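You operate a simulated robot arm through the tools that you are given. There is no shell and no other tool. Be economical: measure what you need, move in short steps, check, and stop when the job is done.

You are at the controls of a simulated robot arm. One attempt, no reset.

TASK
Change the low teal bobbin on the plait board for a full one.
Fine: push the handle back, stand the low bobbin in the rack's LOW seat, set the full teal bobbin from the rack in its slot, press JOIN, then pull tight; the lever, the other full bobbins and the other braids stay.

Only the result counts: the job must be done as asked and must still hold three seconds after the hand-in. Knocking over, shifting, dropping, spilling or breaking anything else fails it.

THE ROBOT
A 6-joint arm with a two-finger parallel gripper, fixed in place. Base frame: the origin is at the foot of the arm, x ahead of it, y to its left, z up. Units: m, degrees, N and s.
With the tool pointing down near the work surface it reaches from about 0.42 to 0.86 m from the base axis. Its first joint turns from -115.0 to 115.0 degrees. Payload 4.2 kg.
The tool frame sits at the grasp point between the pads (the TCP): z along the fingers, y along the line on which they close. The tips reach 0.023 m beyond it. The gripper opens to 0.094 m. The fingers are 0.038 m wide and 0.01 m thick; the gripper's body (0.054 by 0.096 m) begins 0.039 m behind the TCP.
Orientation is that of the tool frame in the base frame, as a unit quaternion [w, x, y, z]. With the fingers straight down and closing along the base's y, the tool's x points along the base's -x, its y along +y and its z along -z.

THE INTERFACE
- The arm moves only by the tool servo_tool. Its argument "increments" is a list that holds one entry, the list of rows, each a list of 6 numbers: the shift along the base's x, y, z in units of 25 mm (1.0 is 25 mm), then the turn, a rotation vector about the base's x, y, z in units of 8 degrees (1.0 is 8 degrees). In form: [[[dx, dy, dz, rx, ry, rz], ...]]. A call has 1 to 20 rows; each row shifts and turns the commanded pose from where the row before left it. "fingers" is the closure in counts, from 0 (fully open) to 255 (shut), set as the call begins (left out, the last holds). A call with a number of a shift or a turn outside -1 to 1 is refused whole. Rows are played at 5 a second. More than 0.05 m and 8.6 degrees between two rows, or a gripper value outside its range, and nothing of the call is played. Where a pose cannot be reached the arm comes as near as it can. A force on the tool above 40 N (or 10 N above the force at the start of the call, whichever is more), or a blocked arm, ends the call early, and 0.2 s more pass. The fingers move at their own pace (about 0.108 m/s each) and stop on an object; they squeeze with about 24 N. The grip force told is the motor's: it shows also when the fingers shut on nothing. Time passes only in rows, and 0.2 s behind the last, so rows that do not move let the fingers close. The reply holds the time, the measured pose of the TCP, the force on the tool along the base axes, the opening and the grip force, in the units named above and with some noise, and new pictures: "show" is both (left out), scene, wrist or none.
- Cameras (640 x 400 px; columns grow to the right, rows downward): "scene" is fixed at [0.0689, -0.6544, 1.5691]; the picture's right is [0.73, -0.68, 0.00], its down [-0.36, -0.39, -0.85] and it looks along [0.58, 0.62, -0.53] (base axes); focal length 314 px, centre (320, 200). "wrist" rides on the gripper at [0.086, 0.016, -0.074] in the tool frame; the picture's right is [-0.18, 0.98, 0.00], its down [-0.58, -0.11, -0.81] and it looks along [-0.79, -0.15, 0.59] (tool axes); focal length 243 px, centre (320, 200). There is no depth. A picture from a camera that has moved, and an enlarged one, comes with that camera's place and axes in the base frame and with its lens. The place of the scene camera against the robot may be out by one fixed shift of up to 0.025 m in any direction.
- move_column(by): slides the trunk up (or, below 0, down) by that many m; the arm rides with it, the base frame stays. It gives what a move gives, with no picture.
- inspect(camera, box): a new picture of the part [left, top, right, bottom] of that camera's present view, enlarged. No time passes.
- job_done(): hands the job in; it is judged then, once.

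Go step by step. Nothing tells you positions but the pictures and the camera data: compare them with the known pose of the tool, close in by small moves and look again before you grip or let go. The budget is 120 turns and 170 pictures, counting those below and the enlarged ones. Unless the task says otherwise, let go and move clear before handing in, and close with one line.

The tools are called after "Emit:" as name(argument=value, ...) on one line, values as JSON. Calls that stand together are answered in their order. servo_tool: Moves the arm, as the interface text tells. Its arguments: {"type":"object","properties":{"increments":{"type":"array","items":{"type":"array","items":{"type":"array","items":{"type":"number"}}}},"fingers":{"type":"number"},"show":{"type":"string","enum":["both","scene","wrist","none"]}},"required":["increments"]} The other tools are called the same way: move_column (by) slides the trunk up or down; inspect (camera, box) takes an enlarged picture of a part of a camera's view; job_done () hands the job in.

At the start:

```text
time: 0.0
eef_pos: [0.582, 0.1568, 1.169]
tcp_rot: [0.0, 0.001, 1.0, 0.0]
contact_force: [-0.6, 0.2, -0.4]
grip_width: 0.0939
finger_force: 0.0
trunk travel left (down, up): [-0.8, 0.19]
```

scene: 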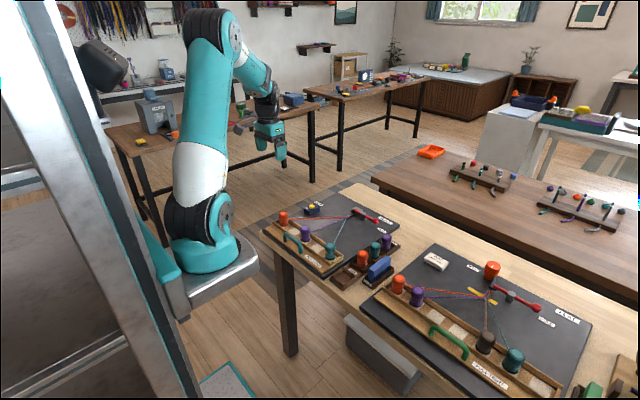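
wrist: 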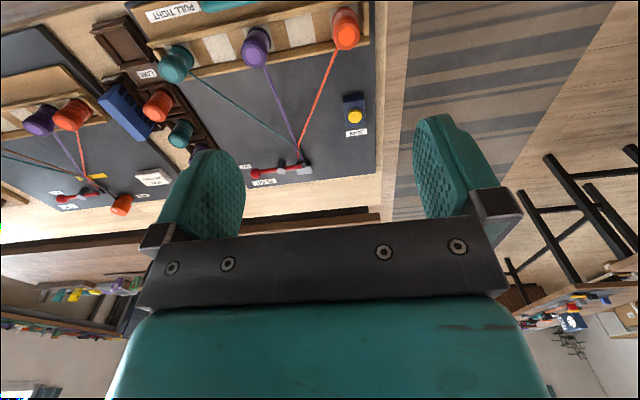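

I see two boards on the table; the left one (near the arm) has a JOIN button, a handle, and a rack with bobbins. I'll enlarge to look at the details first.

Emit:
inspect(camera="scene", box=[250, 180, 410, 300])

Emit:
inspect(camera="wrist", box=[80, 0, 400, 200])

Emit:
inspect(camera="scene", box=[350, 230, 600, 400])

```text
3.33 times, centred on (330, 240) of scene
camera zoom: at [0.0689, -0.6544, 1.5691], right [0.73, -0.68, 0.0], down [-0.36, -0.39, -0.85], along [0.58, 0.62, -0.53], focal length 1048 px, centre (287, 67)
```

zoom: 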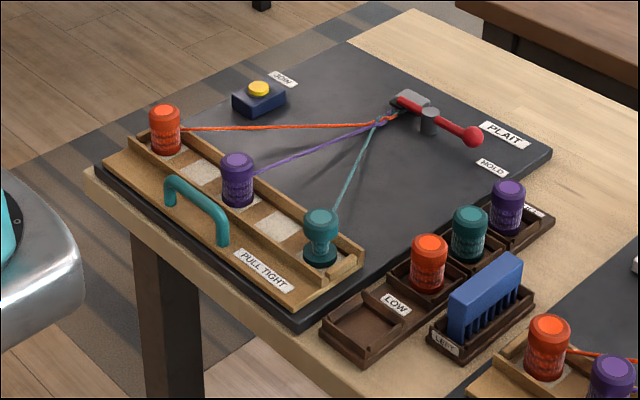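

```text
2.00 times, centred on (240, 100) of wrist
camera zoom: at [0.4966, 0.1738, 1.2432], right [0.18, 0.98, 0.0], down [0.58, -0.11, 0.81], along [0.79, -0.15, -0.59], focal length 485 px, centre (480, 400)
```

zoom: 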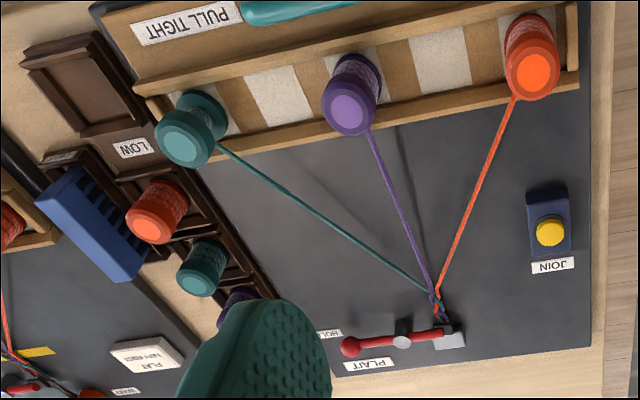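

```text
2.35 times, centred on (475, 315) of scene
camera zoom: at [0.0689, -0.6544, 1.5691], right [0.73, -0.68, 0.0], down [-0.36, -0.39, -0.85], along [0.58, 0.62, -0.53], focal length 740 px, centre (-45, -71)
```

zoom: 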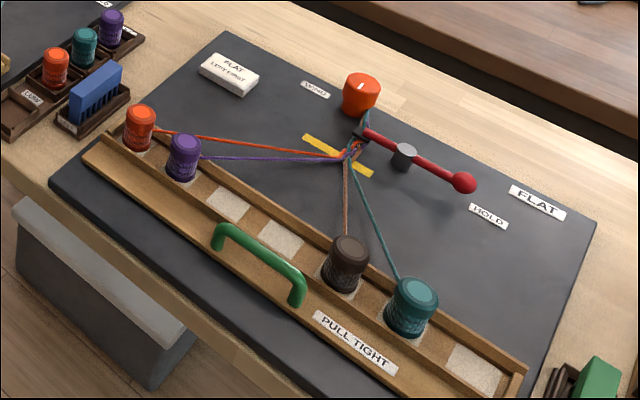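

The plait board is the one nearest the arm: tray with handle in front (low x), JOIN at the far left, rack along x at y≈-0.18. I'll move to a second viewpoint with the wrist camera to triangulate.

Emit:
servo_tool(increments=[[[-0.41, -0.785, -0.345, 0, 0, 0], [-0.41, -0.785, -0.345, 0, 0, 0], [-0.41, -0.785, -0.345, 0, 0, 0], [-0.41, -0.785, -0.345, 0, 0, 0], [-0.41, -0.785, -0.345, 0, 0, 0], [-0.41, -0.785, -0.345, 0, 0, 0], [-0.41, -0.785, -0.345, 0, 0, 0], [-0.41, -0.785, -0.345, 0, 0, 0], [0, 0, 0, 0, 0, 0]]], show="wrist")

```text
time: 2.0
eef_pos: [0.4991, 0.001, 1.1007]
tcp_rot: [-0.001, -0.002, 1.0, 0.0]
contact_force: [0.7, 0.2, -0.5]
grip_width: 0.094
finger_force: 0.1
trunk travel left (down, up): [-0.8, 0.19]
camera wrist: at [0.4139, 0.0171, 1.1752], right [0.18, 0.98, 0.0], down [0.58, -0.11, 0.81], along [0.79, -0.15, -0.59], focal length 243 px, centre (320, 200)
```

wrist: 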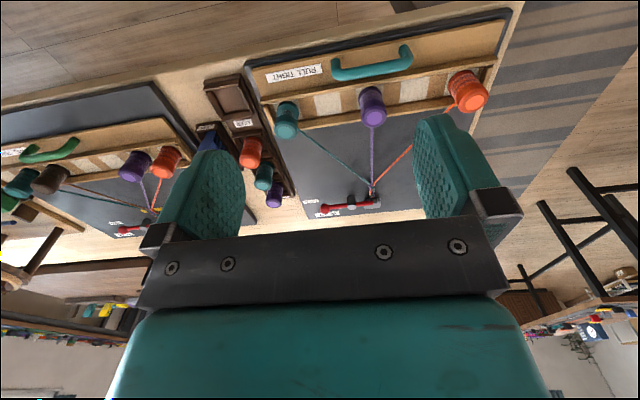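

Emit:
inspect(camera="wrist", box=[190, 30, 350, 130])

Emit:
inspect(camera="wrist", box=[320, 10, 520, 135])

Emit:
inspect(camera="wrist", box=[200, 110, 400, 235])

```text
4.00 times, centred on (270, 80) of wrist
camera zoom: at [0.4139, 0.0171, 1.1752], right [0.18, 0.98, 0.0], down [0.58, -0.11, 0.81], along [0.79, -0.15, -0.59], focal length 970 px, centre (520, 680)
```

zoom: 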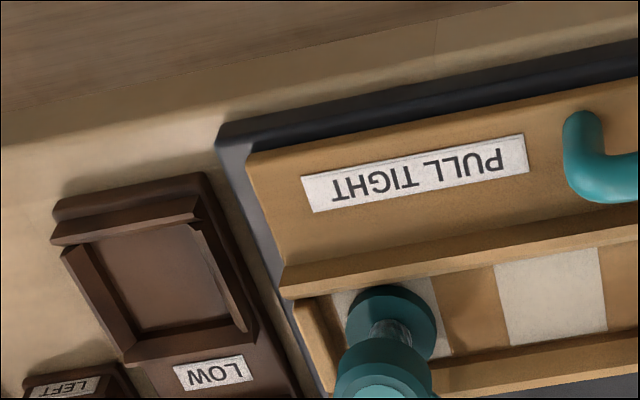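

```text
3.20 times, centred on (420, 72) of wrist
camera zoom: at [0.4139, 0.0171, 1.1752], right [0.18, 0.98, 0.0], down [0.58, -0.11, 0.81], along [0.79, -0.15, -0.59], focal length 776 px, centre (0, 608)
```

zoom: 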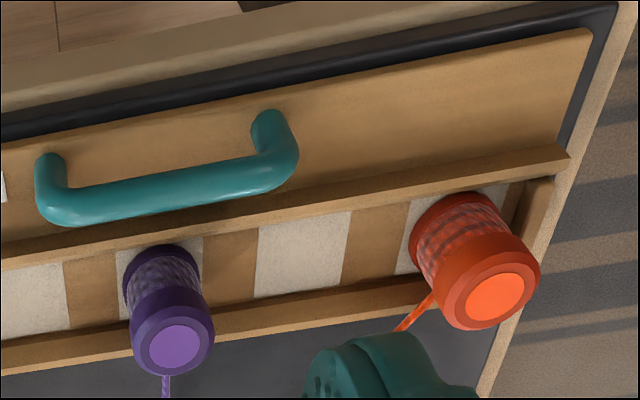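

```text
3.20 times, centred on (300, 172) of wrist
camera zoom: at [0.4139, 0.0171, 1.1752], right [0.18, 0.98, 0.0], down [0.58, -0.11, 0.81], along [0.79, -0.15, -0.59], focal length 776 px, centre (384, 288)
```

zoom: 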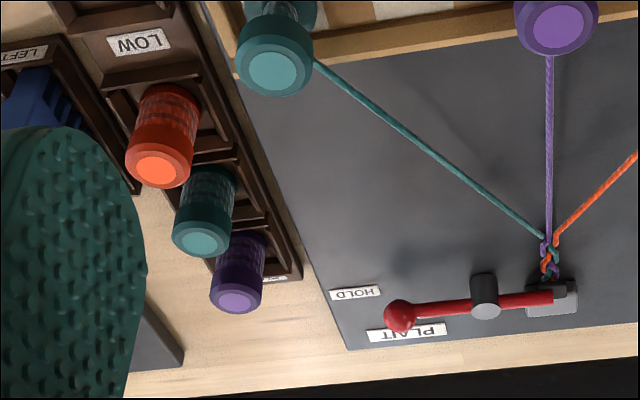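

The handle bar seems to lie along y at about (0.567, 0.054), with the low teal at (0.635, -0.077) and the full teal at about (0.762, -0.162). I'll turn the tool 90° so the fingers close along x, hover over the handle with the fingers partly closed, and look.

Emit:
servo_tool(increments=[[[0.227, 0.177, -0.333, 0, 0, 0.9375], [0.227, 0.177, -0.333, 0, 0, 0.9375], [0.227, 0.177, -0.333, 0, 0, 0.9375], [0.227, 0.177, -0.333, 0, 0, 0.9375], [0.227, 0.177, -0.333, 0, 0, 0.9375], [0.227, 0.177, -0.333, 0, 0, 0.9375], [0.227, 0.177, -0.333, 0, 0, 0.9375], [0.227, 0.177, -0.333, 0, 0, 0.9375], [0.227, 0.177, -0.333, 0, 0, 0.9375], [0.227, 0.177, -0.333, 0, 0, 0.9375], [0.227, 0.177, -0.333, 0, 0, 0.9375], [0.227, 0.177, -0.333, 0, 0, 0.9375], [0, 0, 0, 0, 0, 0]]], fingers=170)

```text
time: 4.8
eef_pos: [0.5691, 0.054, 1.0012]
tcp_rot: [0.001, 0.708, -0.707, 0.0]
contact_force: [0.1, -0.1, 0.2]
grip_width: 0.0312
finger_force: 0.0
trunk travel left (down, up): [-0.8, 0.19]
camera wrist: at [0.5541, -0.0326, 1.0749], right [-0.98, 0.18, 0.0], down [0.11, 0.58, 0.81], along [0.15, 0.79, -0.59], focal length 243 px, centre (320, 200)
```

scene: 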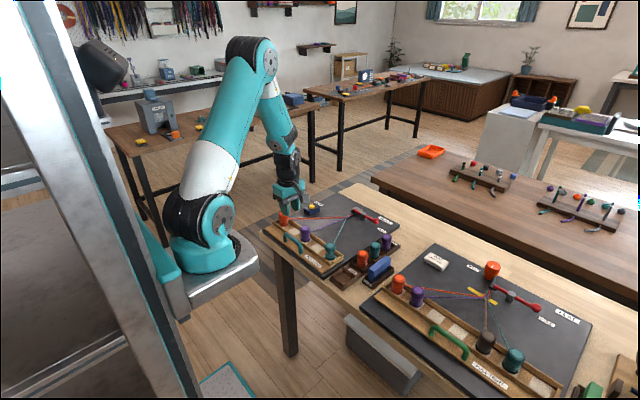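
wrist: 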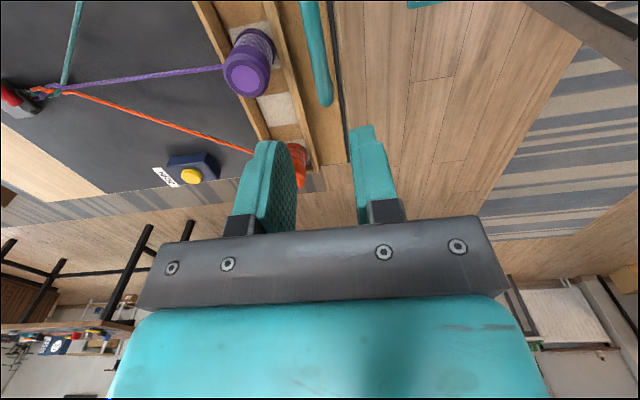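

Emit:
inspect(camera="wrist", box=[190, 0, 350, 100])

Emit:
inspect(camera="wrist", box=[150, 100, 310, 200])

```text
4.00 times, centred on (270, 50) of wrist
camera zoom: at [0.5541, -0.0326, 1.0749], right [-0.98, 0.18, 0.0], down [0.11, 0.58, 0.81], along [0.15, 0.79, -0.59], focal length 970 px, centre (520, 800)
```

zoom: 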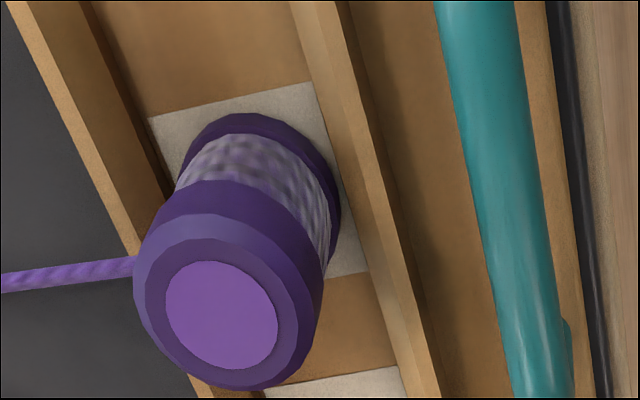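

```text
4.00 times, centred on (230, 150) of wrist
camera zoom: at [0.5541, -0.0326, 1.0749], right [-0.98, 0.18, 0.0], down [0.11, 0.58, 0.81], along [0.15, 0.79, -0.59], focal length 970 px, centre (680, 400)
```

zoom: 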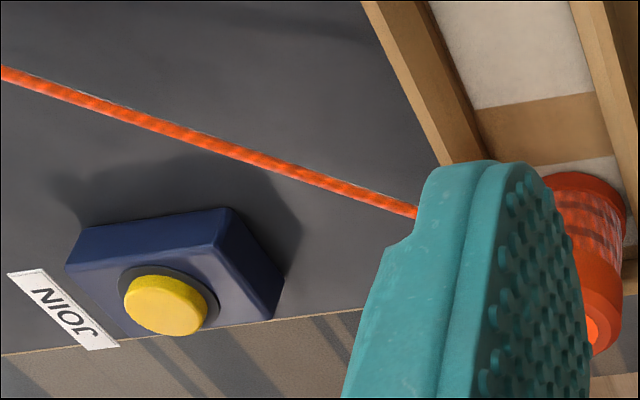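

Bar centre is x≈0.572, z≈0.862, about 14 mm thick; the rail edge is at x≈0.599. I'll narrow the opening to 24 mm, lower to just above, and check.

Emit:
servo_tool(increments=[[[0.12, 0, -0.6, 0, 0, 0], [0, 0, -0.6, 0, 0, 0], [0, 0, -0.6, 0, 0, 0], [0, 0, -0.6, 0, 0, 0], [0, 0, -0.6, 0, 0, 0], [0, 0, 0, 0, 0, 0]]], fingers=190, show="wrist")

```text
time: 6.2
eef_pos: [0.5719, 0.0531, 0.926]
tcp_rot: [0.0, -0.707, 0.708, 0.0]
contact_force: [0.5, -0.4, 0.3]
grip_width: 0.0239
finger_force: 0.1
trunk travel left (down, up): [-0.8, 0.19]
camera wrist: at [0.557, -0.0325, 0.9995], right [-0.98, 0.18, 0.0], down [0.11, 0.58, 0.81], along [0.15, 0.79, -0.59], focal length 243 px, centre (320, 200)
```

wrist: 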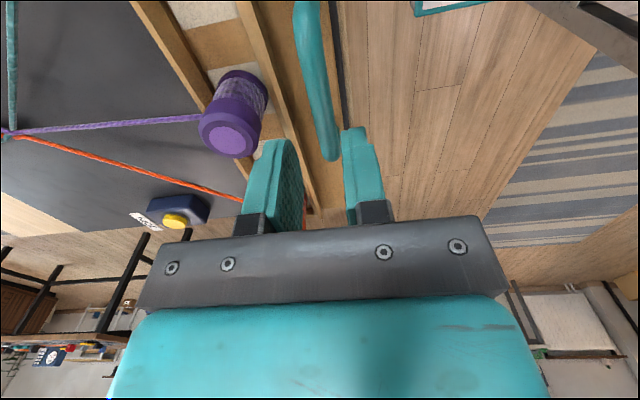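

Emit:
servo_tool(increments=[[[0.03, 0, -0.55, 0, 0, 0], [0, 0, -0.55, 0, 0, 0], [0, 0, -0.55, 0, 0, 0], [0, 0, -0.5, 0, 0, 0], [0, 0, 0, 0, 0, 0]]], show="both")

Emit:
inspect(camera="wrist", box=[200, 80, 440, 230])

```text
time: 7.4
eef_pos: [0.5728, 0.0538, 0.8707]
tcp_rot: [0.0, 0.707, -0.707, 0.0]
contact_force: [-0.2, 0.6, -0.4]
grip_width: 0.024
finger_force: 0.1
trunk travel left (down, up): [-0.8, 0.19]
camera wrist: at [0.5577, -0.0325, 0.9457], right [-0.98, 0.18, 0.0], down [0.11, 0.58, 0.81], along [0.15, 0.79, -0.59], focal length 243 px, centre (320, 200)
```

scene: 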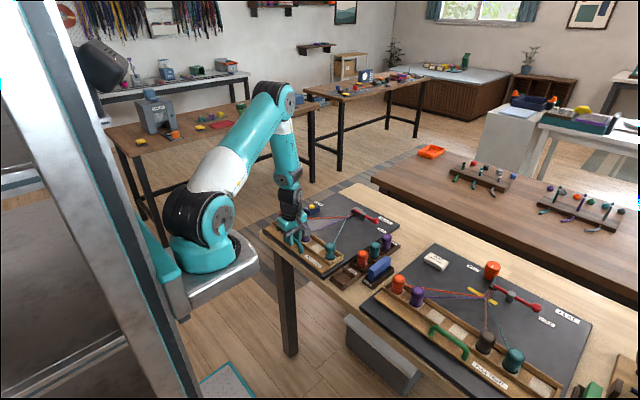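
wrist: 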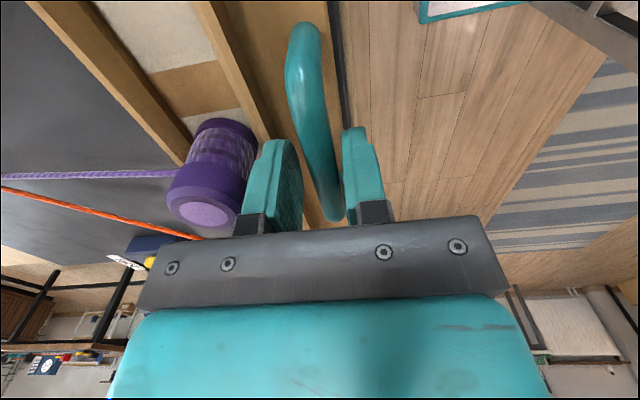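

```text
2.67 times, centred on (320, 155) of wrist
camera zoom: at [0.5577, -0.0325, 0.9457], right [-0.98, 0.18, 0.0], down [0.11, 0.58, 0.81], along [0.15, 0.79, -0.59], focal length 647 px, centre (320, 320)
```

zoom: 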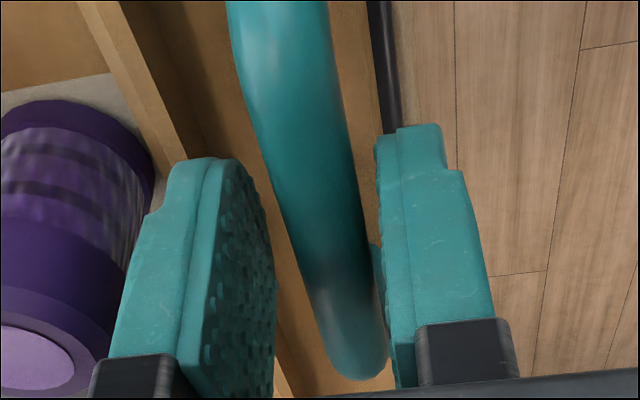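

The bar lies between the fingers. I close on it.

Emit:
servo_tool(increments=[[[0, 0, 0, 0, 0, 0], [0, 0, 0, 0, 0, 0], [0, 0, 0, 0, 0, 0]]], fingers=255, show="wrist")

```text
time: 8.2
eef_pos: [0.5733, 0.0538, 0.8717]
tcp_rot: [0.001, 0.708, -0.707, 0.0]
contact_force: [-3.8, 1.3, -2.4]
grip_width: 0.0134
finger_force: 44.2
trunk travel left (down, up): [-0.8, 0.19]
camera wrist: at [0.5573, -0.0325, 0.9457], right [-0.98, 0.18, 0.0], down [0.11, 0.58, 0.81], along [0.15, 0.79, -0.59], focal length 243 px, centre (320, 200)
```

wrist: 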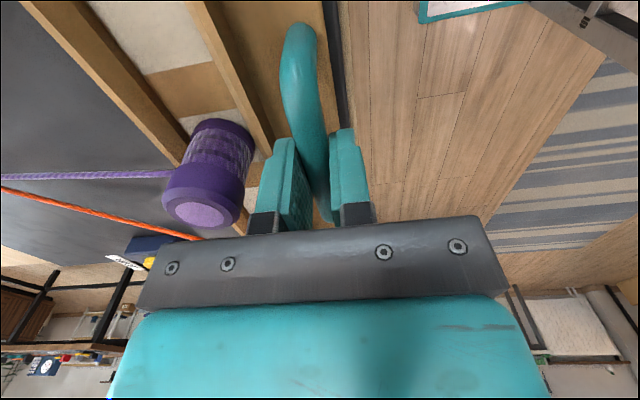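

Gripped (13 mm). Now push it back along +x in small steps and watch the force.

Emit:
servo_tool(increments=[[[0.2, 0, 0, 0, 0, 0], [0.2, 0, 0, 0, 0, 0], [0.2, 0, 0, 0, 0, 0], [0, 0, 0, 0, 0, 0]]], show="wrist")

```text
time: 9.2
eef_pos: [0.588, 0.0539, 0.8714]
tcp_rot: [0.001, 0.708, -0.706, 0.0]
contact_force: [-1.5, 2.6, -9.2]
grip_width: 0.0134
finger_force: 45.3
trunk travel left (down, up): [-0.8, 0.19]
camera wrist: at [0.5728, -0.0325, 0.9457], right [-0.98, 0.18, 0.0], down [0.11, 0.58, 0.81], along [0.15, 0.79, -0.59], focal length 243 px, centre (320, 200)
```

wrist: 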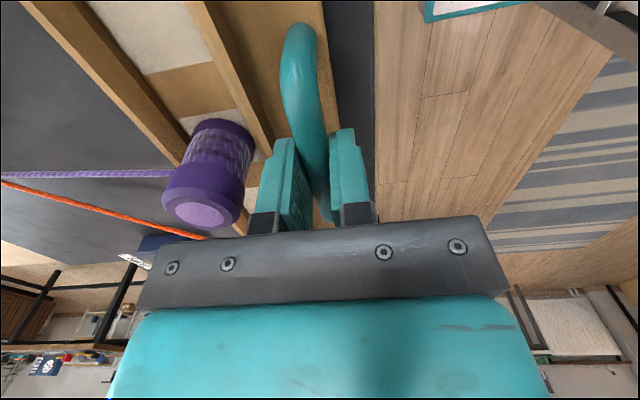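

The tray moves with the handle. Continue until it stops.

Emit:
servo_tool(increments=[[[0.2, 0, 0, 0, 0, 0], [0.2, 0, 0, 0, 0, 0], [0.2, 0, 0, 0, 0, 0], [0.2, 0, 0, 0, 0, 0], [0, 0, 0, 0, 0, 0]]], show="scene")

```text
time: 10.4
eef_pos: [0.6088, 0.0541, 0.8713]
tcp_rot: [0.0, 0.707, -0.707, 0.001]
contact_force: [0.0, 2.8, -9.8]
grip_width: 0.0135
finger_force: 45.6
trunk travel left (down, up): [-0.8, 0.19]
```

scene: 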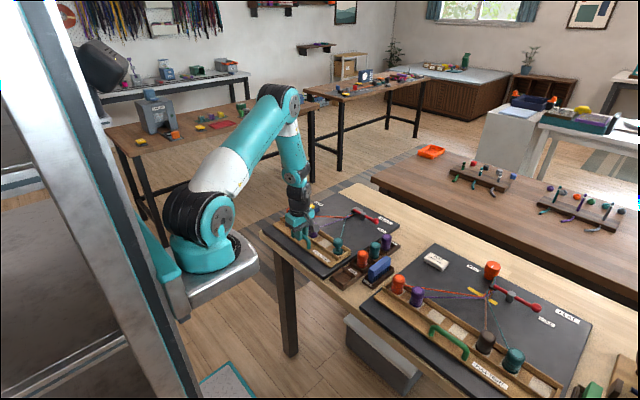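

Emit:
servo_tool(increments=[[[0.2, 0, 0, 0, 0, 0], [0.2, 0, 0, 0, 0, 0], [0.2, 0, 0, 0, 0, 0], [0, 0, 0, 0, 0, 0]]], show="scene")

Emit:
inspect(camera="scene", box=[250, 180, 410, 300])

```text
time: 11.4
eef_pos: [0.6157, 0.0533, 0.8713]
tcp_rot: [0.007, 0.708, -0.706, -0.007]
contact_force: [-13.3, 1.7, 17.2]
grip_width: 0.0137
finger_force: 45.1
trunk travel left (down, up): [-0.8, 0.19]
stopped in row 4: the force on the tool passed its limit (the readings are from after the stop); the commanded pose is now the measured one
```

scene: 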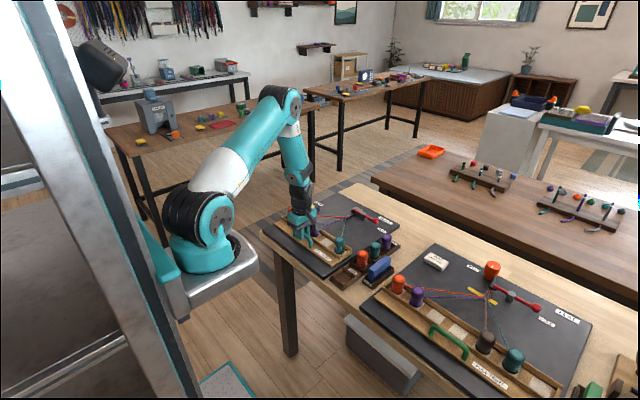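

```text
3.33 times, centred on (330, 240) of scene
camera zoom: at [0.0689, -0.6544, 1.5691], right [0.73, -0.68, 0.0], down [-0.36, -0.39, -0.85], along [0.58, 0.62, -0.53], focal length 1048 px, centre (287, 67)
```

zoom: 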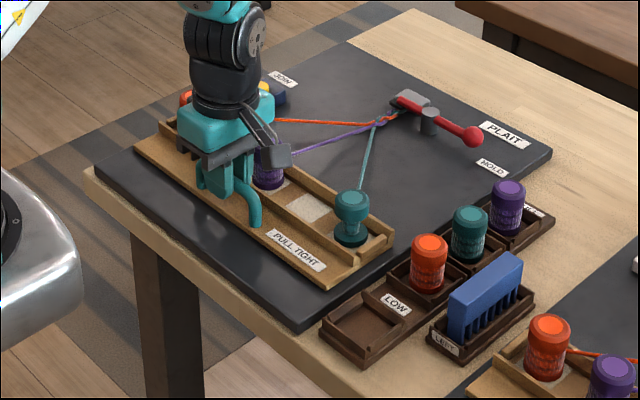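

The handle hit its end stop (about 43 mm travel). Release slightly, lift straight up, then turn back 90° and head over to the low teal (~(0.678, -0.077)).

Emit:
servo_tool(increments=[[[0, 0, 0, 0, 0, 0], [0, 0, 0, 0, 0, 0], [0, 0, 0.5, 0, 0, 0], [0, 0, 0.8, 0, 0, 0], [0, 0, 0.8, 0, 0, 0], [0, 0, 1, 0, 0, 0], [0, 0, 1, 0, 0, 0], [0, 0, 1, 0, 0, 0]]], fingers=190, show="none")

Emit:
servo_tool(increments=[[[0, -0.433, 0, 0, 0, -0.9375], [0, -0.433, 0, 0, 0, -0.9375], [0, -0.433, 0, 0, 0, -0.9375], [0, -0.433, 0, 0, 0, -0.9375], [0, -0.433, 0, 0, 0, -0.9375], [0, -0.433, 0, 0, 0, -0.9375], [0, -0.433, 0, 0, 0, -0.9375], [0, -0.433, 0, 0, 0, -0.9375], [0, -0.433, 0, 0, 0, -0.9375], [0, -0.433, 0, 0, 0, -0.9375], [0, -0.433, 0, 0, 0, -0.9375], [0, -0.433, 0, 0, 0, -0.9375], [0, 0, 0, 0, 0, 0]]], fingers=60)

```text
time: 13.2
eef_pos: [0.6171, 0.0543, 0.9971]
tcp_rot: [0.006, 0.708, -0.706, -0.006]
contact_force: [0.0, -0.6, -0.8]
grip_width: 0.0241
finger_force: 0.0
trunk travel left (down, up): [-0.8, 0.19]
```

```text
time: 16.0
eef_pos: [0.6179, -0.0756, 0.9965]
tcp_rot: [0.0, 0.0, 1.0, 0.008]
contact_force: [0.1, -0.1, -0.5]
grip_width: 0.0721
finger_force: 0.1
trunk travel left (down, up): [-0.8, 0.19]
camera wrist: at [0.5329, -0.061, 1.0723], right [0.18, 0.98, 0.01], down [0.58, -0.12, 0.8], along [0.79, -0.14, -0.59], focal length 243 px, centre (320, 200)
```

scene: 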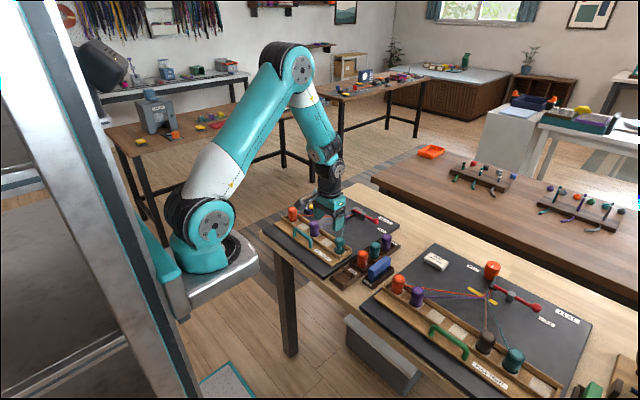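
wrist: 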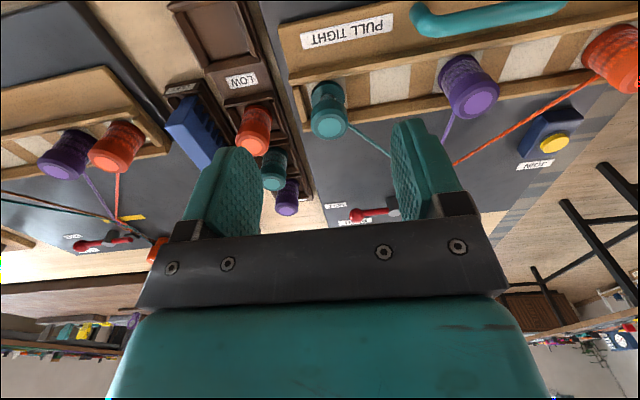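

Emit:
servo_tool(increments=[[[0, 0, 0, -0.115, 0, 0], [0, 0, 0, 0, 0, 0]]], show="none")

Emit:
inspect(camera="wrist", box=[260, 50, 420, 150])

Emit:
inspect(camera="wrist", box=[160, 0, 320, 100])

Emit:
inspect(camera="wrist", box=[200, 95, 360, 195])

```text
time: 16.6
eef_pos: [0.6183, -0.0764, 0.9975]
tcp_rot: [0.001, -0.002, 1.0, -0.001]
contact_force: [-0.6, -0.2, 0.4]
grip_width: 0.0718
finger_force: 0.1
trunk travel left (down, up): [-0.8, 0.19]
```

```text
4.00 times, centred on (340, 100) of wrist
camera zoom: at [0.5327, -0.0598, 1.0718], right [0.18, 0.98, 0.0], down [0.58, -0.11, 0.81], along [0.79, -0.15, -0.59], focal length 970 px, centre (240, 600)
```

zoom: 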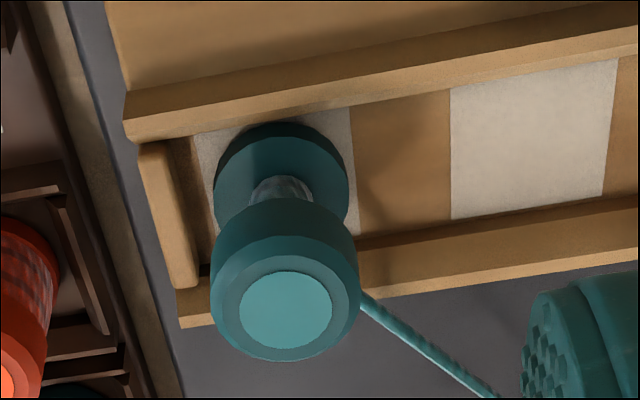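

```text
4.00 times, centred on (240, 50) of wrist
camera zoom: at [0.5327, -0.0598, 1.0718], right [0.18, 0.98, 0.0], down [0.58, -0.11, 0.81], along [0.79, -0.15, -0.59], focal length 970 px, centre (640, 800)
```

zoom: 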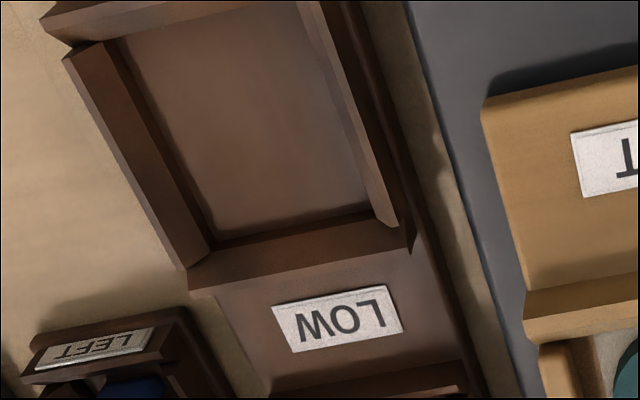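

```text
4.00 times, centred on (280, 145) of wrist
camera zoom: at [0.5327, -0.0598, 1.0718], right [0.18, 0.98, 0.0], down [0.58, -0.11, 0.81], along [0.79, -0.15, -0.59], focal length 970 px, centre (480, 420)
```

zoom: 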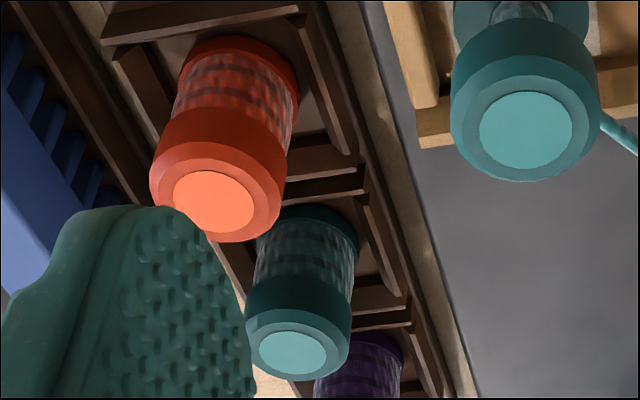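

The low teal's cap is at about (0.680, -0.076), from z 0.859 to 0.877. I'll hover above it and check the alignment before gripping.

Emit:
servo_tool(increments=[[[0.62, 0, 0, 0, 0, 0], [0.62, 0, 0, 0, 0, 0], [0.62, 0, -0.6, 0, 0, 0], [0.62, 0, -0.7, 0, 0, 0], [0, 0, -0.7, 0, 0, 0], [0, 0, -0.7, 0, 0, 0], [0, 0, 0, 0, 0, 0]]], fingers=105)

Emit:
inspect(camera="wrist", box=[200, 60, 440, 210])

Emit:
inspect(camera="scene", box=[250, 180, 410, 300])

```text
time: 18.2
eef_pos: [0.6797, -0.0765, 0.9302]
tcp_rot: [-0.001, -0.001, 1.0, -0.001]
contact_force: [0.3, 0.8, -0.4]
grip_width: 0.0553
finger_force: 0.0
trunk travel left (down, up): [-0.8, 0.19]
camera wrist: at [0.5951, -0.0597, 1.0045], right [0.18, 0.98, 0.0], down [0.58, -0.11, 0.81], along [0.79, -0.15, -0.59], focal length 243 px, centre (320, 200)
```

scene: 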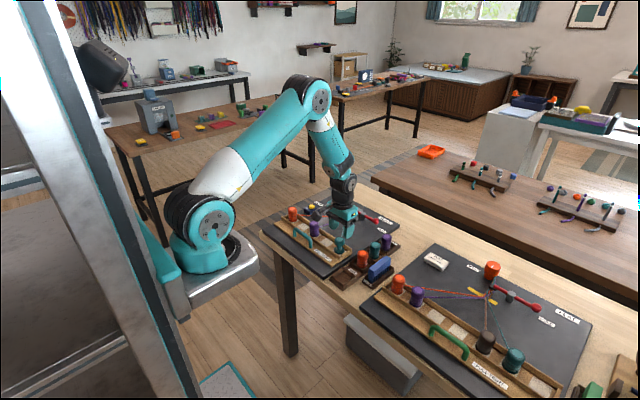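
wrist: 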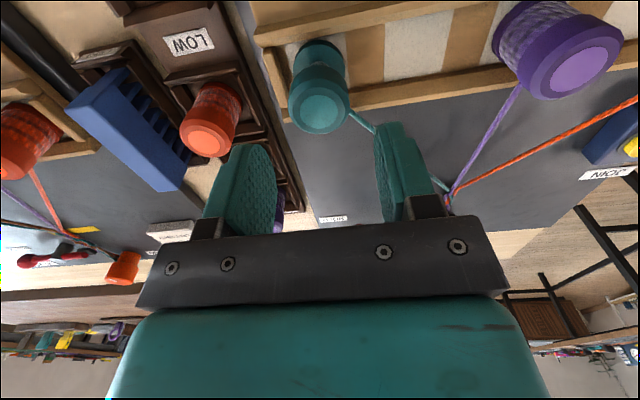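

```text
2.67 times, centred on (320, 135) of wrist
camera zoom: at [0.5951, -0.0597, 1.0045], right [0.18, 0.98, 0.0], down [0.58, -0.11, 0.81], along [0.79, -0.15, -0.59], focal length 647 px, centre (320, 373)
```

zoom: 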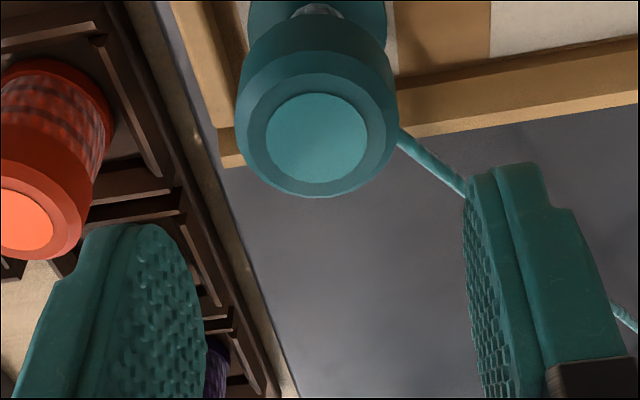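

```text
3.33 times, centred on (330, 240) of scene
camera zoom: at [0.0689, -0.6544, 1.5691], right [0.73, -0.68, 0.0], down [-0.36, -0.39, -0.85], along [0.58, 0.62, -0.53], focal length 1048 px, centre (287, 67)
```

zoom: 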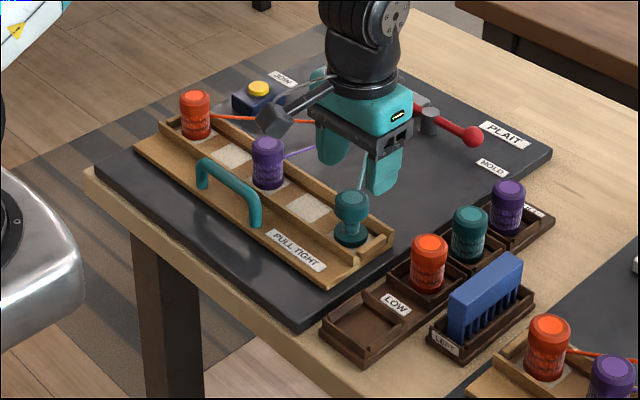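

The aim checks out (0.6795, -0.076). Descend to cap height.

Emit:
servo_tool(increments=[[[0, 0.02, -0.6, 0, 0, 0], [0, 0, -0.6, 0, 0, 0], [0, 0, -0.6, 0, 0, 0], [0, 0, -0.32, 0, 0, 0], [0, 0, 0, 0, 0, 0]]])

Emit:
inspect(camera="wrist", box=[200, 80, 440, 230])

Emit:
inspect(camera="scene", box=[290, 200, 400, 270])

```text
time: 19.4
eef_pos: [0.6804, -0.0763, 0.8774]
tcp_rot: [0.001, -0.002, 1.0, -0.001]
contact_force: [0.2, -0.2, 0.0]
grip_width: 0.0556
finger_force: 0.0
trunk travel left (down, up): [-0.8, 0.19]
camera wrist: at [0.5945, -0.0591, 0.9519], right [0.18, 0.98, 0.0], down [0.58, -0.11, 0.81], along [0.79, -0.15, -0.59], focal length 243 px, centre (320, 200)
```

scene: 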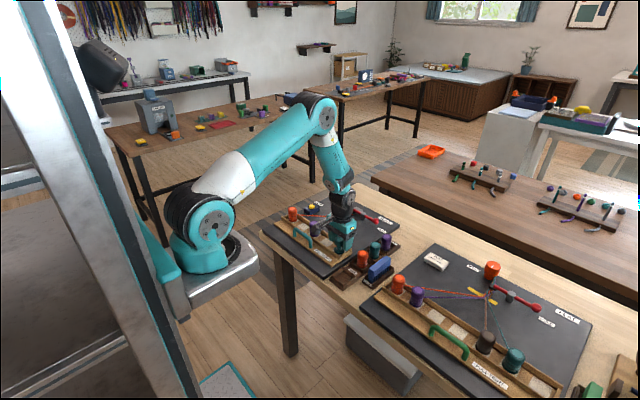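
wrist: 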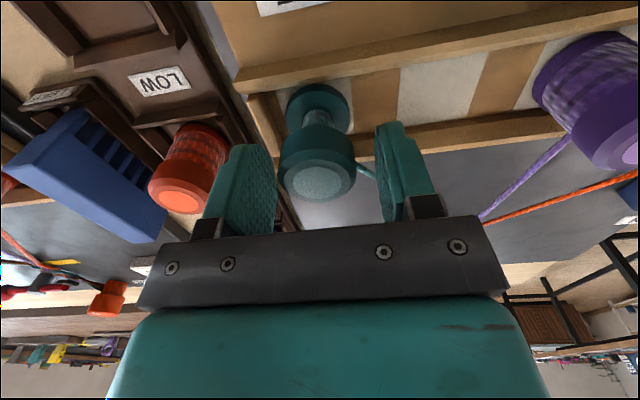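

```text
2.67 times, centred on (320, 155) of wrist
camera zoom: at [0.5945, -0.0591, 0.9519], right [0.18, 0.98, 0.0], down [0.58, -0.11, 0.81], along [0.79, -0.15, -0.59], focal length 647 px, centre (320, 320)
```

zoom: 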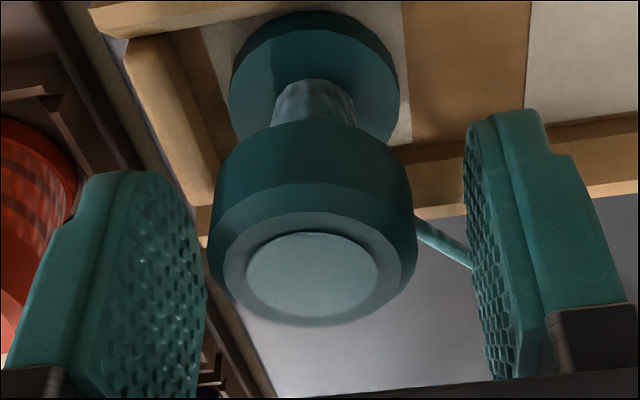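

```text
5.71 times, centred on (345, 235) of scene
camera zoom: at [0.0689, -0.6544, 1.5691], right [0.73, -0.68, 0.0], down [-0.36, -0.39, -0.85], along [0.58, 0.62, -0.53], focal length 1796 px, centre (177, 0)
```

zoom: 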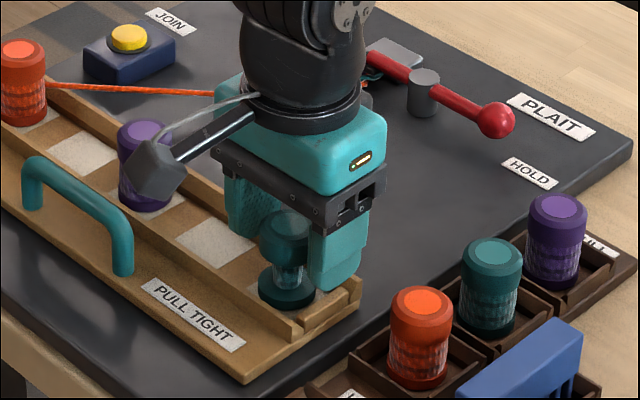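

Well centred. Close on the cap.

Emit:
servo_tool(increments=[[[0, 0, 0, 0, 0, 0], [0, 0, 0, 0, 0, 0], [0, 0, 0, 0, 0, 0]]], fingers=255, show="none")

Emit:
servo_tool(increments=[[[0, 0, 0.3, 0, 0, 0], [0, 0, 0.5, 0, 0, 0], [0, 0, 0.8, 0, 0, 0], [0, 0, 0.8, 0, 0, 0], [0, 0, 0, 0, 0, 0]]])

Emit:
inspect(camera="scene", box=[290, 180, 400, 270])

```text
time: 20.2
eef_pos: [0.6799, -0.0747, 0.8775]
tcp_rot: [0.0, -0.002, 1.0, -0.001]
contact_force: [0.2, 0.2, 0.9]
grip_width: 0.0349
finger_force: 24.0
trunk travel left (down, up): [-0.8, 0.19]
```

```text
time: 21.4
eef_pos: [0.6806, -0.0748, 0.9365]
tcp_rot: [0.0, -0.002, 1.0, -0.001]
contact_force: [-0.2, 0.0, -1.0]
grip_width: 0.0349
finger_force: 23.5
trunk travel left (down, up): [-0.8, 0.19]
camera wrist: at [0.5943, -0.0591, 1.0118], right [0.18, 0.98, 0.0], down [0.58, -0.11, 0.81], along [0.79, -0.15, -0.59], focal length 243 px, centre (320, 200)
```

scene: 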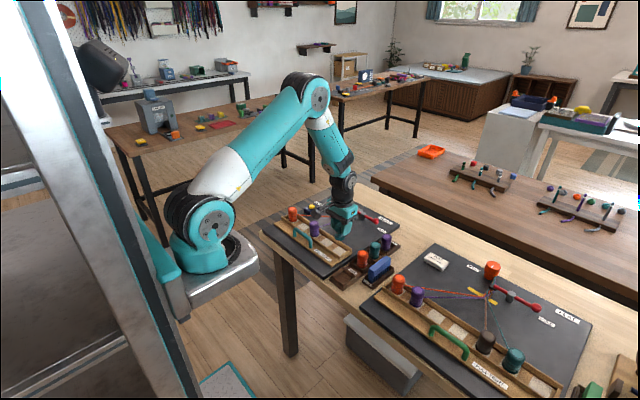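
wrist: 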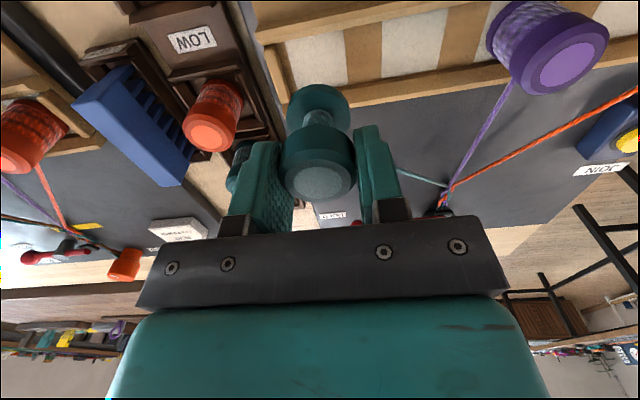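

```text
4.44 times, centred on (345, 225) of scene
camera zoom: at [0.0689, -0.6544, 1.5691], right [0.73, -0.68, 0.0], down [-0.36, -0.39, -0.85], along [0.58, 0.62, -0.53], focal length 1397 px, centre (209, 89)
```

zoom: 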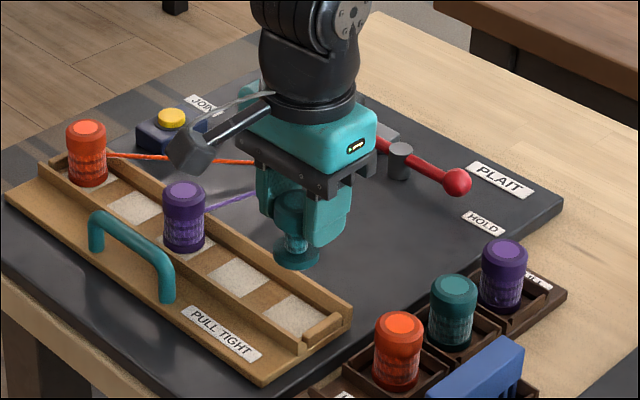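

The low bobbin is lifted and its thread let go. I carry it above the LOW seat, which I put at about (0.6025, -0.161), and look again.

Emit:
servo_tool(increments=[[[0, 0, 0.8, 0, 0, 0], [-0.624, -0.69, 0.2, 0, 0, 0], [-0.624, -0.69, 0, 0, 0, 0], [-0.624, -0.69, 0, 0, 0, 0], [-0.624, -0.69, 0, 0, 0, 0], [-0.624, -0.69, 0, 0, 0, 0], [0, 0, 0, 0, 0, 0]]])

Emit:
inspect(camera="wrist", box=[220, 0, 460, 200])

Emit:
inspect(camera="scene", box=[310, 210, 420, 295])

```text
time: 23.0
eef_pos: [0.6037, -0.1634, 0.9619]
tcp_rot: [0.0, -0.002, 1.0, -0.001]
contact_force: [1.0, -0.7, -0.8]
grip_width: 0.0351
finger_force: 24.0
trunk travel left (down, up): [-0.8, 0.19]
camera wrist: at [0.5168, -0.1463, 1.0358], right [0.18, 0.98, 0.0], down [0.58, -0.11, 0.81], along [0.79, -0.15, -0.59], focal length 243 px, centre (320, 200)
```

scene: 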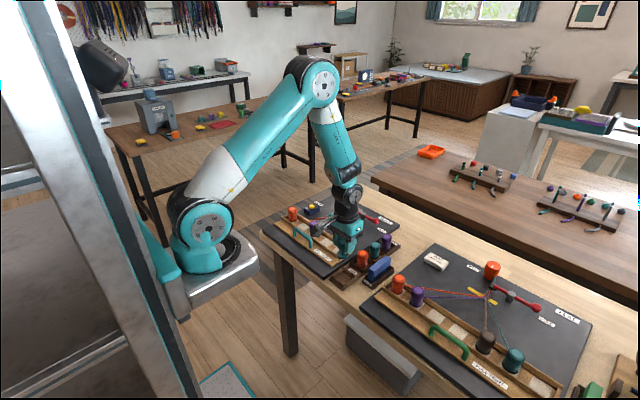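
wrist: 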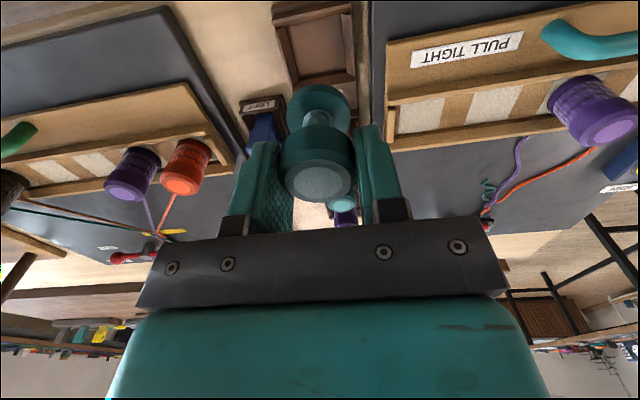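

```text
2.00 times, centred on (340, 100) of wrist
camera zoom: at [0.5168, -0.1463, 1.0358], right [0.18, 0.98, 0.0], down [0.58, -0.11, 0.81], along [0.79, -0.15, -0.59], focal length 485 px, centre (280, 400)
```

zoom: 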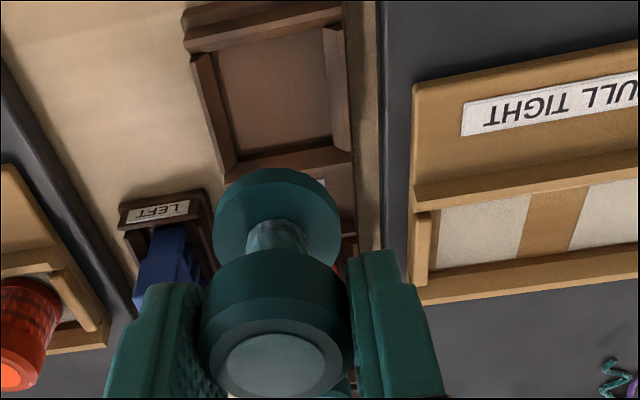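

```text
4.71 times, centred on (365, 252) of scene
camera zoom: at [0.0689, -0.6544, 1.5691], right [0.73, -0.68, 0.0], down [-0.36, -0.39, -0.85], along [0.58, 0.62, -0.53], focal length 1479 px, centre (108, -47)
```

zoom: 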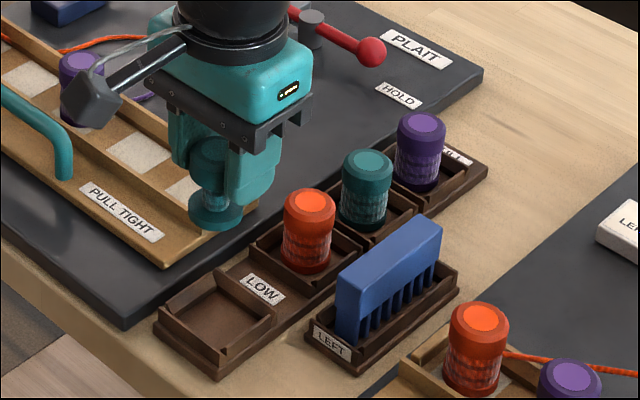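

The LOW seat centre comes out at about (0.600, -0.162), with about ±3 mm of clearance. I lower above it and check once more.

Emit:
servo_tool(increments=[[[-0.15, 0.05, -0.6, 0, 0, 0], [0, 0, -0.6, 0, 0, 0], [0, 0, -0.6, 0, 0, 0], [0, 0, -0.6, 0, 0, 0], [0, 0, -0.4, 0, 0, 0], [0, 0, 0, 0, 0, 0]]])

Emit:
inspect(camera="wrist", box=[220, 0, 460, 200])

Emit:
inspect(camera="scene", box=[310, 210, 420, 295])

```text
time: 24.4
eef_pos: [0.5995, -0.1604, 0.8918]
tcp_rot: [-0.001, -0.002, 1.0, -0.001]
contact_force: [-0.1, 0.5, -1.5]
grip_width: 0.0346
finger_force: 24.1
trunk travel left (down, up): [-0.8, 0.19]
camera wrist: at [0.5128, -0.1441, 0.9662], right [0.18, 0.98, 0.0], down [0.58, -0.11, 0.81], along [0.79, -0.15, -0.59], focal length 243 px, centre (320, 200)
```

scene: 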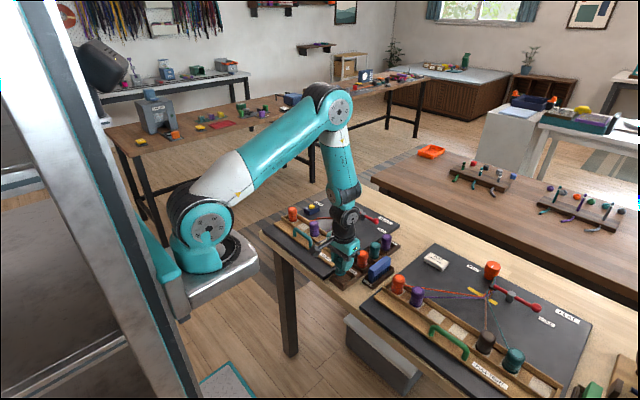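
wrist: 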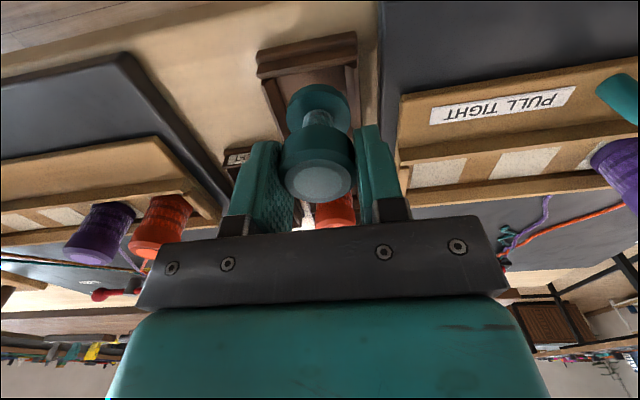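

```text
2.00 times, centred on (340, 100) of wrist
camera zoom: at [0.5128, -0.1441, 0.9662], right [0.18, 0.98, 0.0], down [0.58, -0.11, 0.81], along [0.79, -0.15, -0.59], focal length 485 px, centre (280, 400)
```

zoom: 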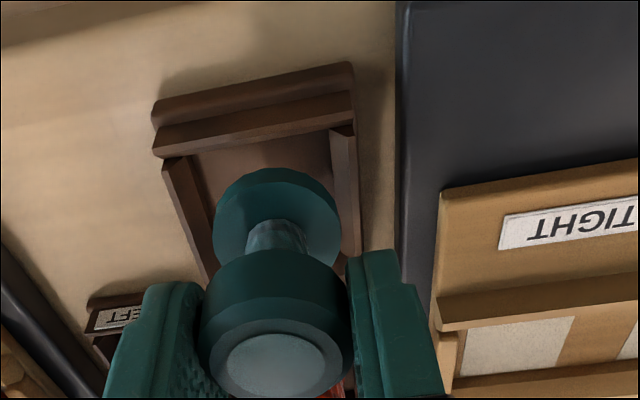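

```text
4.71 times, centred on (365, 252) of scene
camera zoom: at [0.0689, -0.6544, 1.5691], right [0.73, -0.68, 0.0], down [-0.36, -0.39, -0.85], along [0.58, 0.62, -0.53], focal length 1479 px, centre (108, -47)
```

zoom: 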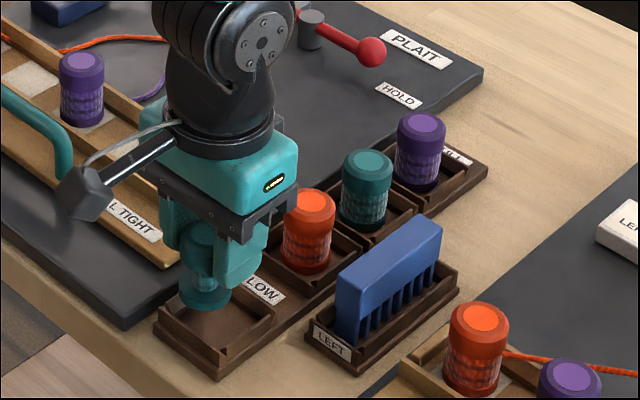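

Aligned within a millimetre or two. I keep lowering gently.

Emit:
servo_tool(increments=[[[-0.02, -0.04, -0.2, 0, 0, 0], [0, 0, -0.2, 0, 0, 0], [0, 0, -0.2, 0, 0, 0], [0, 0, 0, 0, 0, 0]]])

Emit:
inspect(camera="wrist", box=[220, 20, 420, 145])

Emit:
inspect(camera="scene", box=[320, 240, 390, 295])

```text
time: 25.4
eef_pos: [0.598, -0.1603, 0.8771]
tcp_rot: [-0.001, -0.002, 1.0, -0.001]
contact_force: [-0.6, 0.2, -0.7]
grip_width: 0.0346
finger_force: 24.3
trunk travel left (down, up): [-0.8, 0.19]
camera wrist: at [0.5122, -0.145, 0.9513], right [0.18, 0.98, 0.0], down [0.58, -0.11, 0.81], along [0.79, -0.15, -0.59], focal length 243 px, centre (320, 200)
```

scene: 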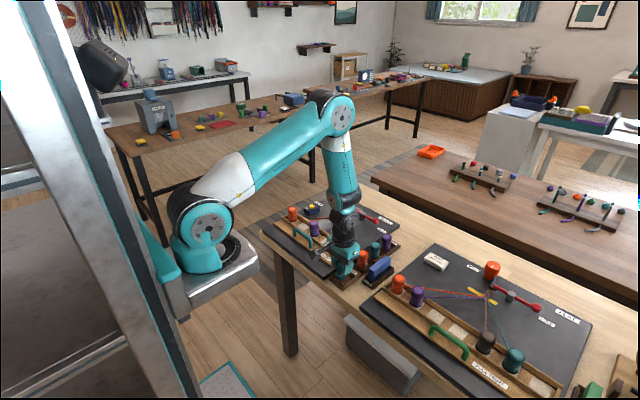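
wrist: 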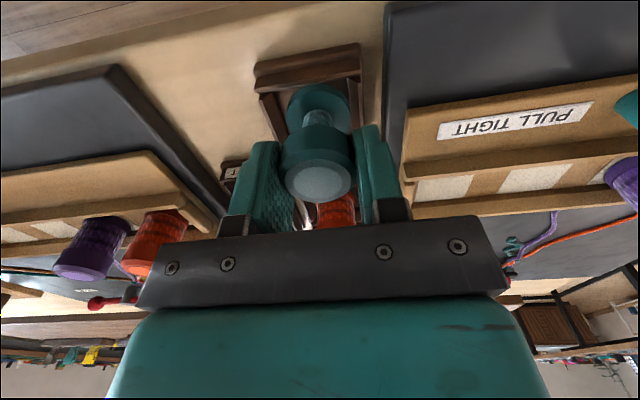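

```text
3.20 times, centred on (320, 82) of wrist
camera zoom: at [0.5122, -0.145, 0.9513], right [0.18, 0.98, 0.0], down [0.58, -0.11, 0.81], along [0.79, -0.15, -0.59], focal length 776 px, centre (320, 576)
```

zoom: 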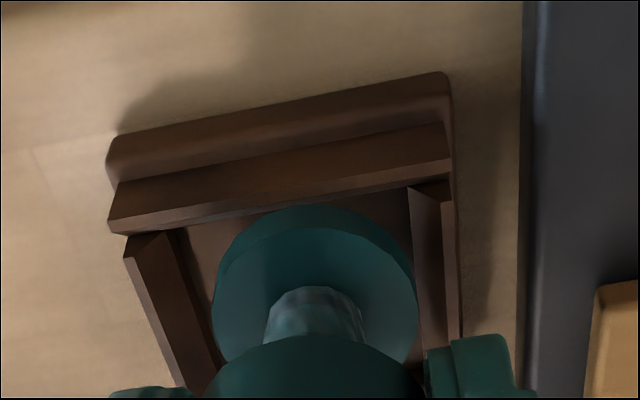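

```text
7.27 times, centred on (355, 268) of scene
camera zoom: at [0.0689, -0.6544, 1.5691], right [0.73, -0.68, 0.0], down [-0.36, -0.39, -0.85], along [0.58, 0.62, -0.53], focal length 2286 px, centre (66, -291)
```

zoom: 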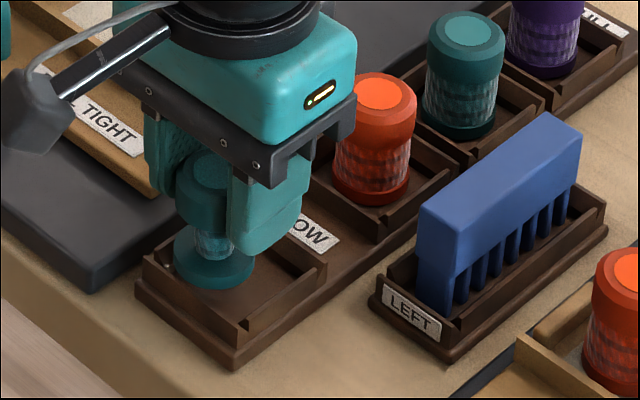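

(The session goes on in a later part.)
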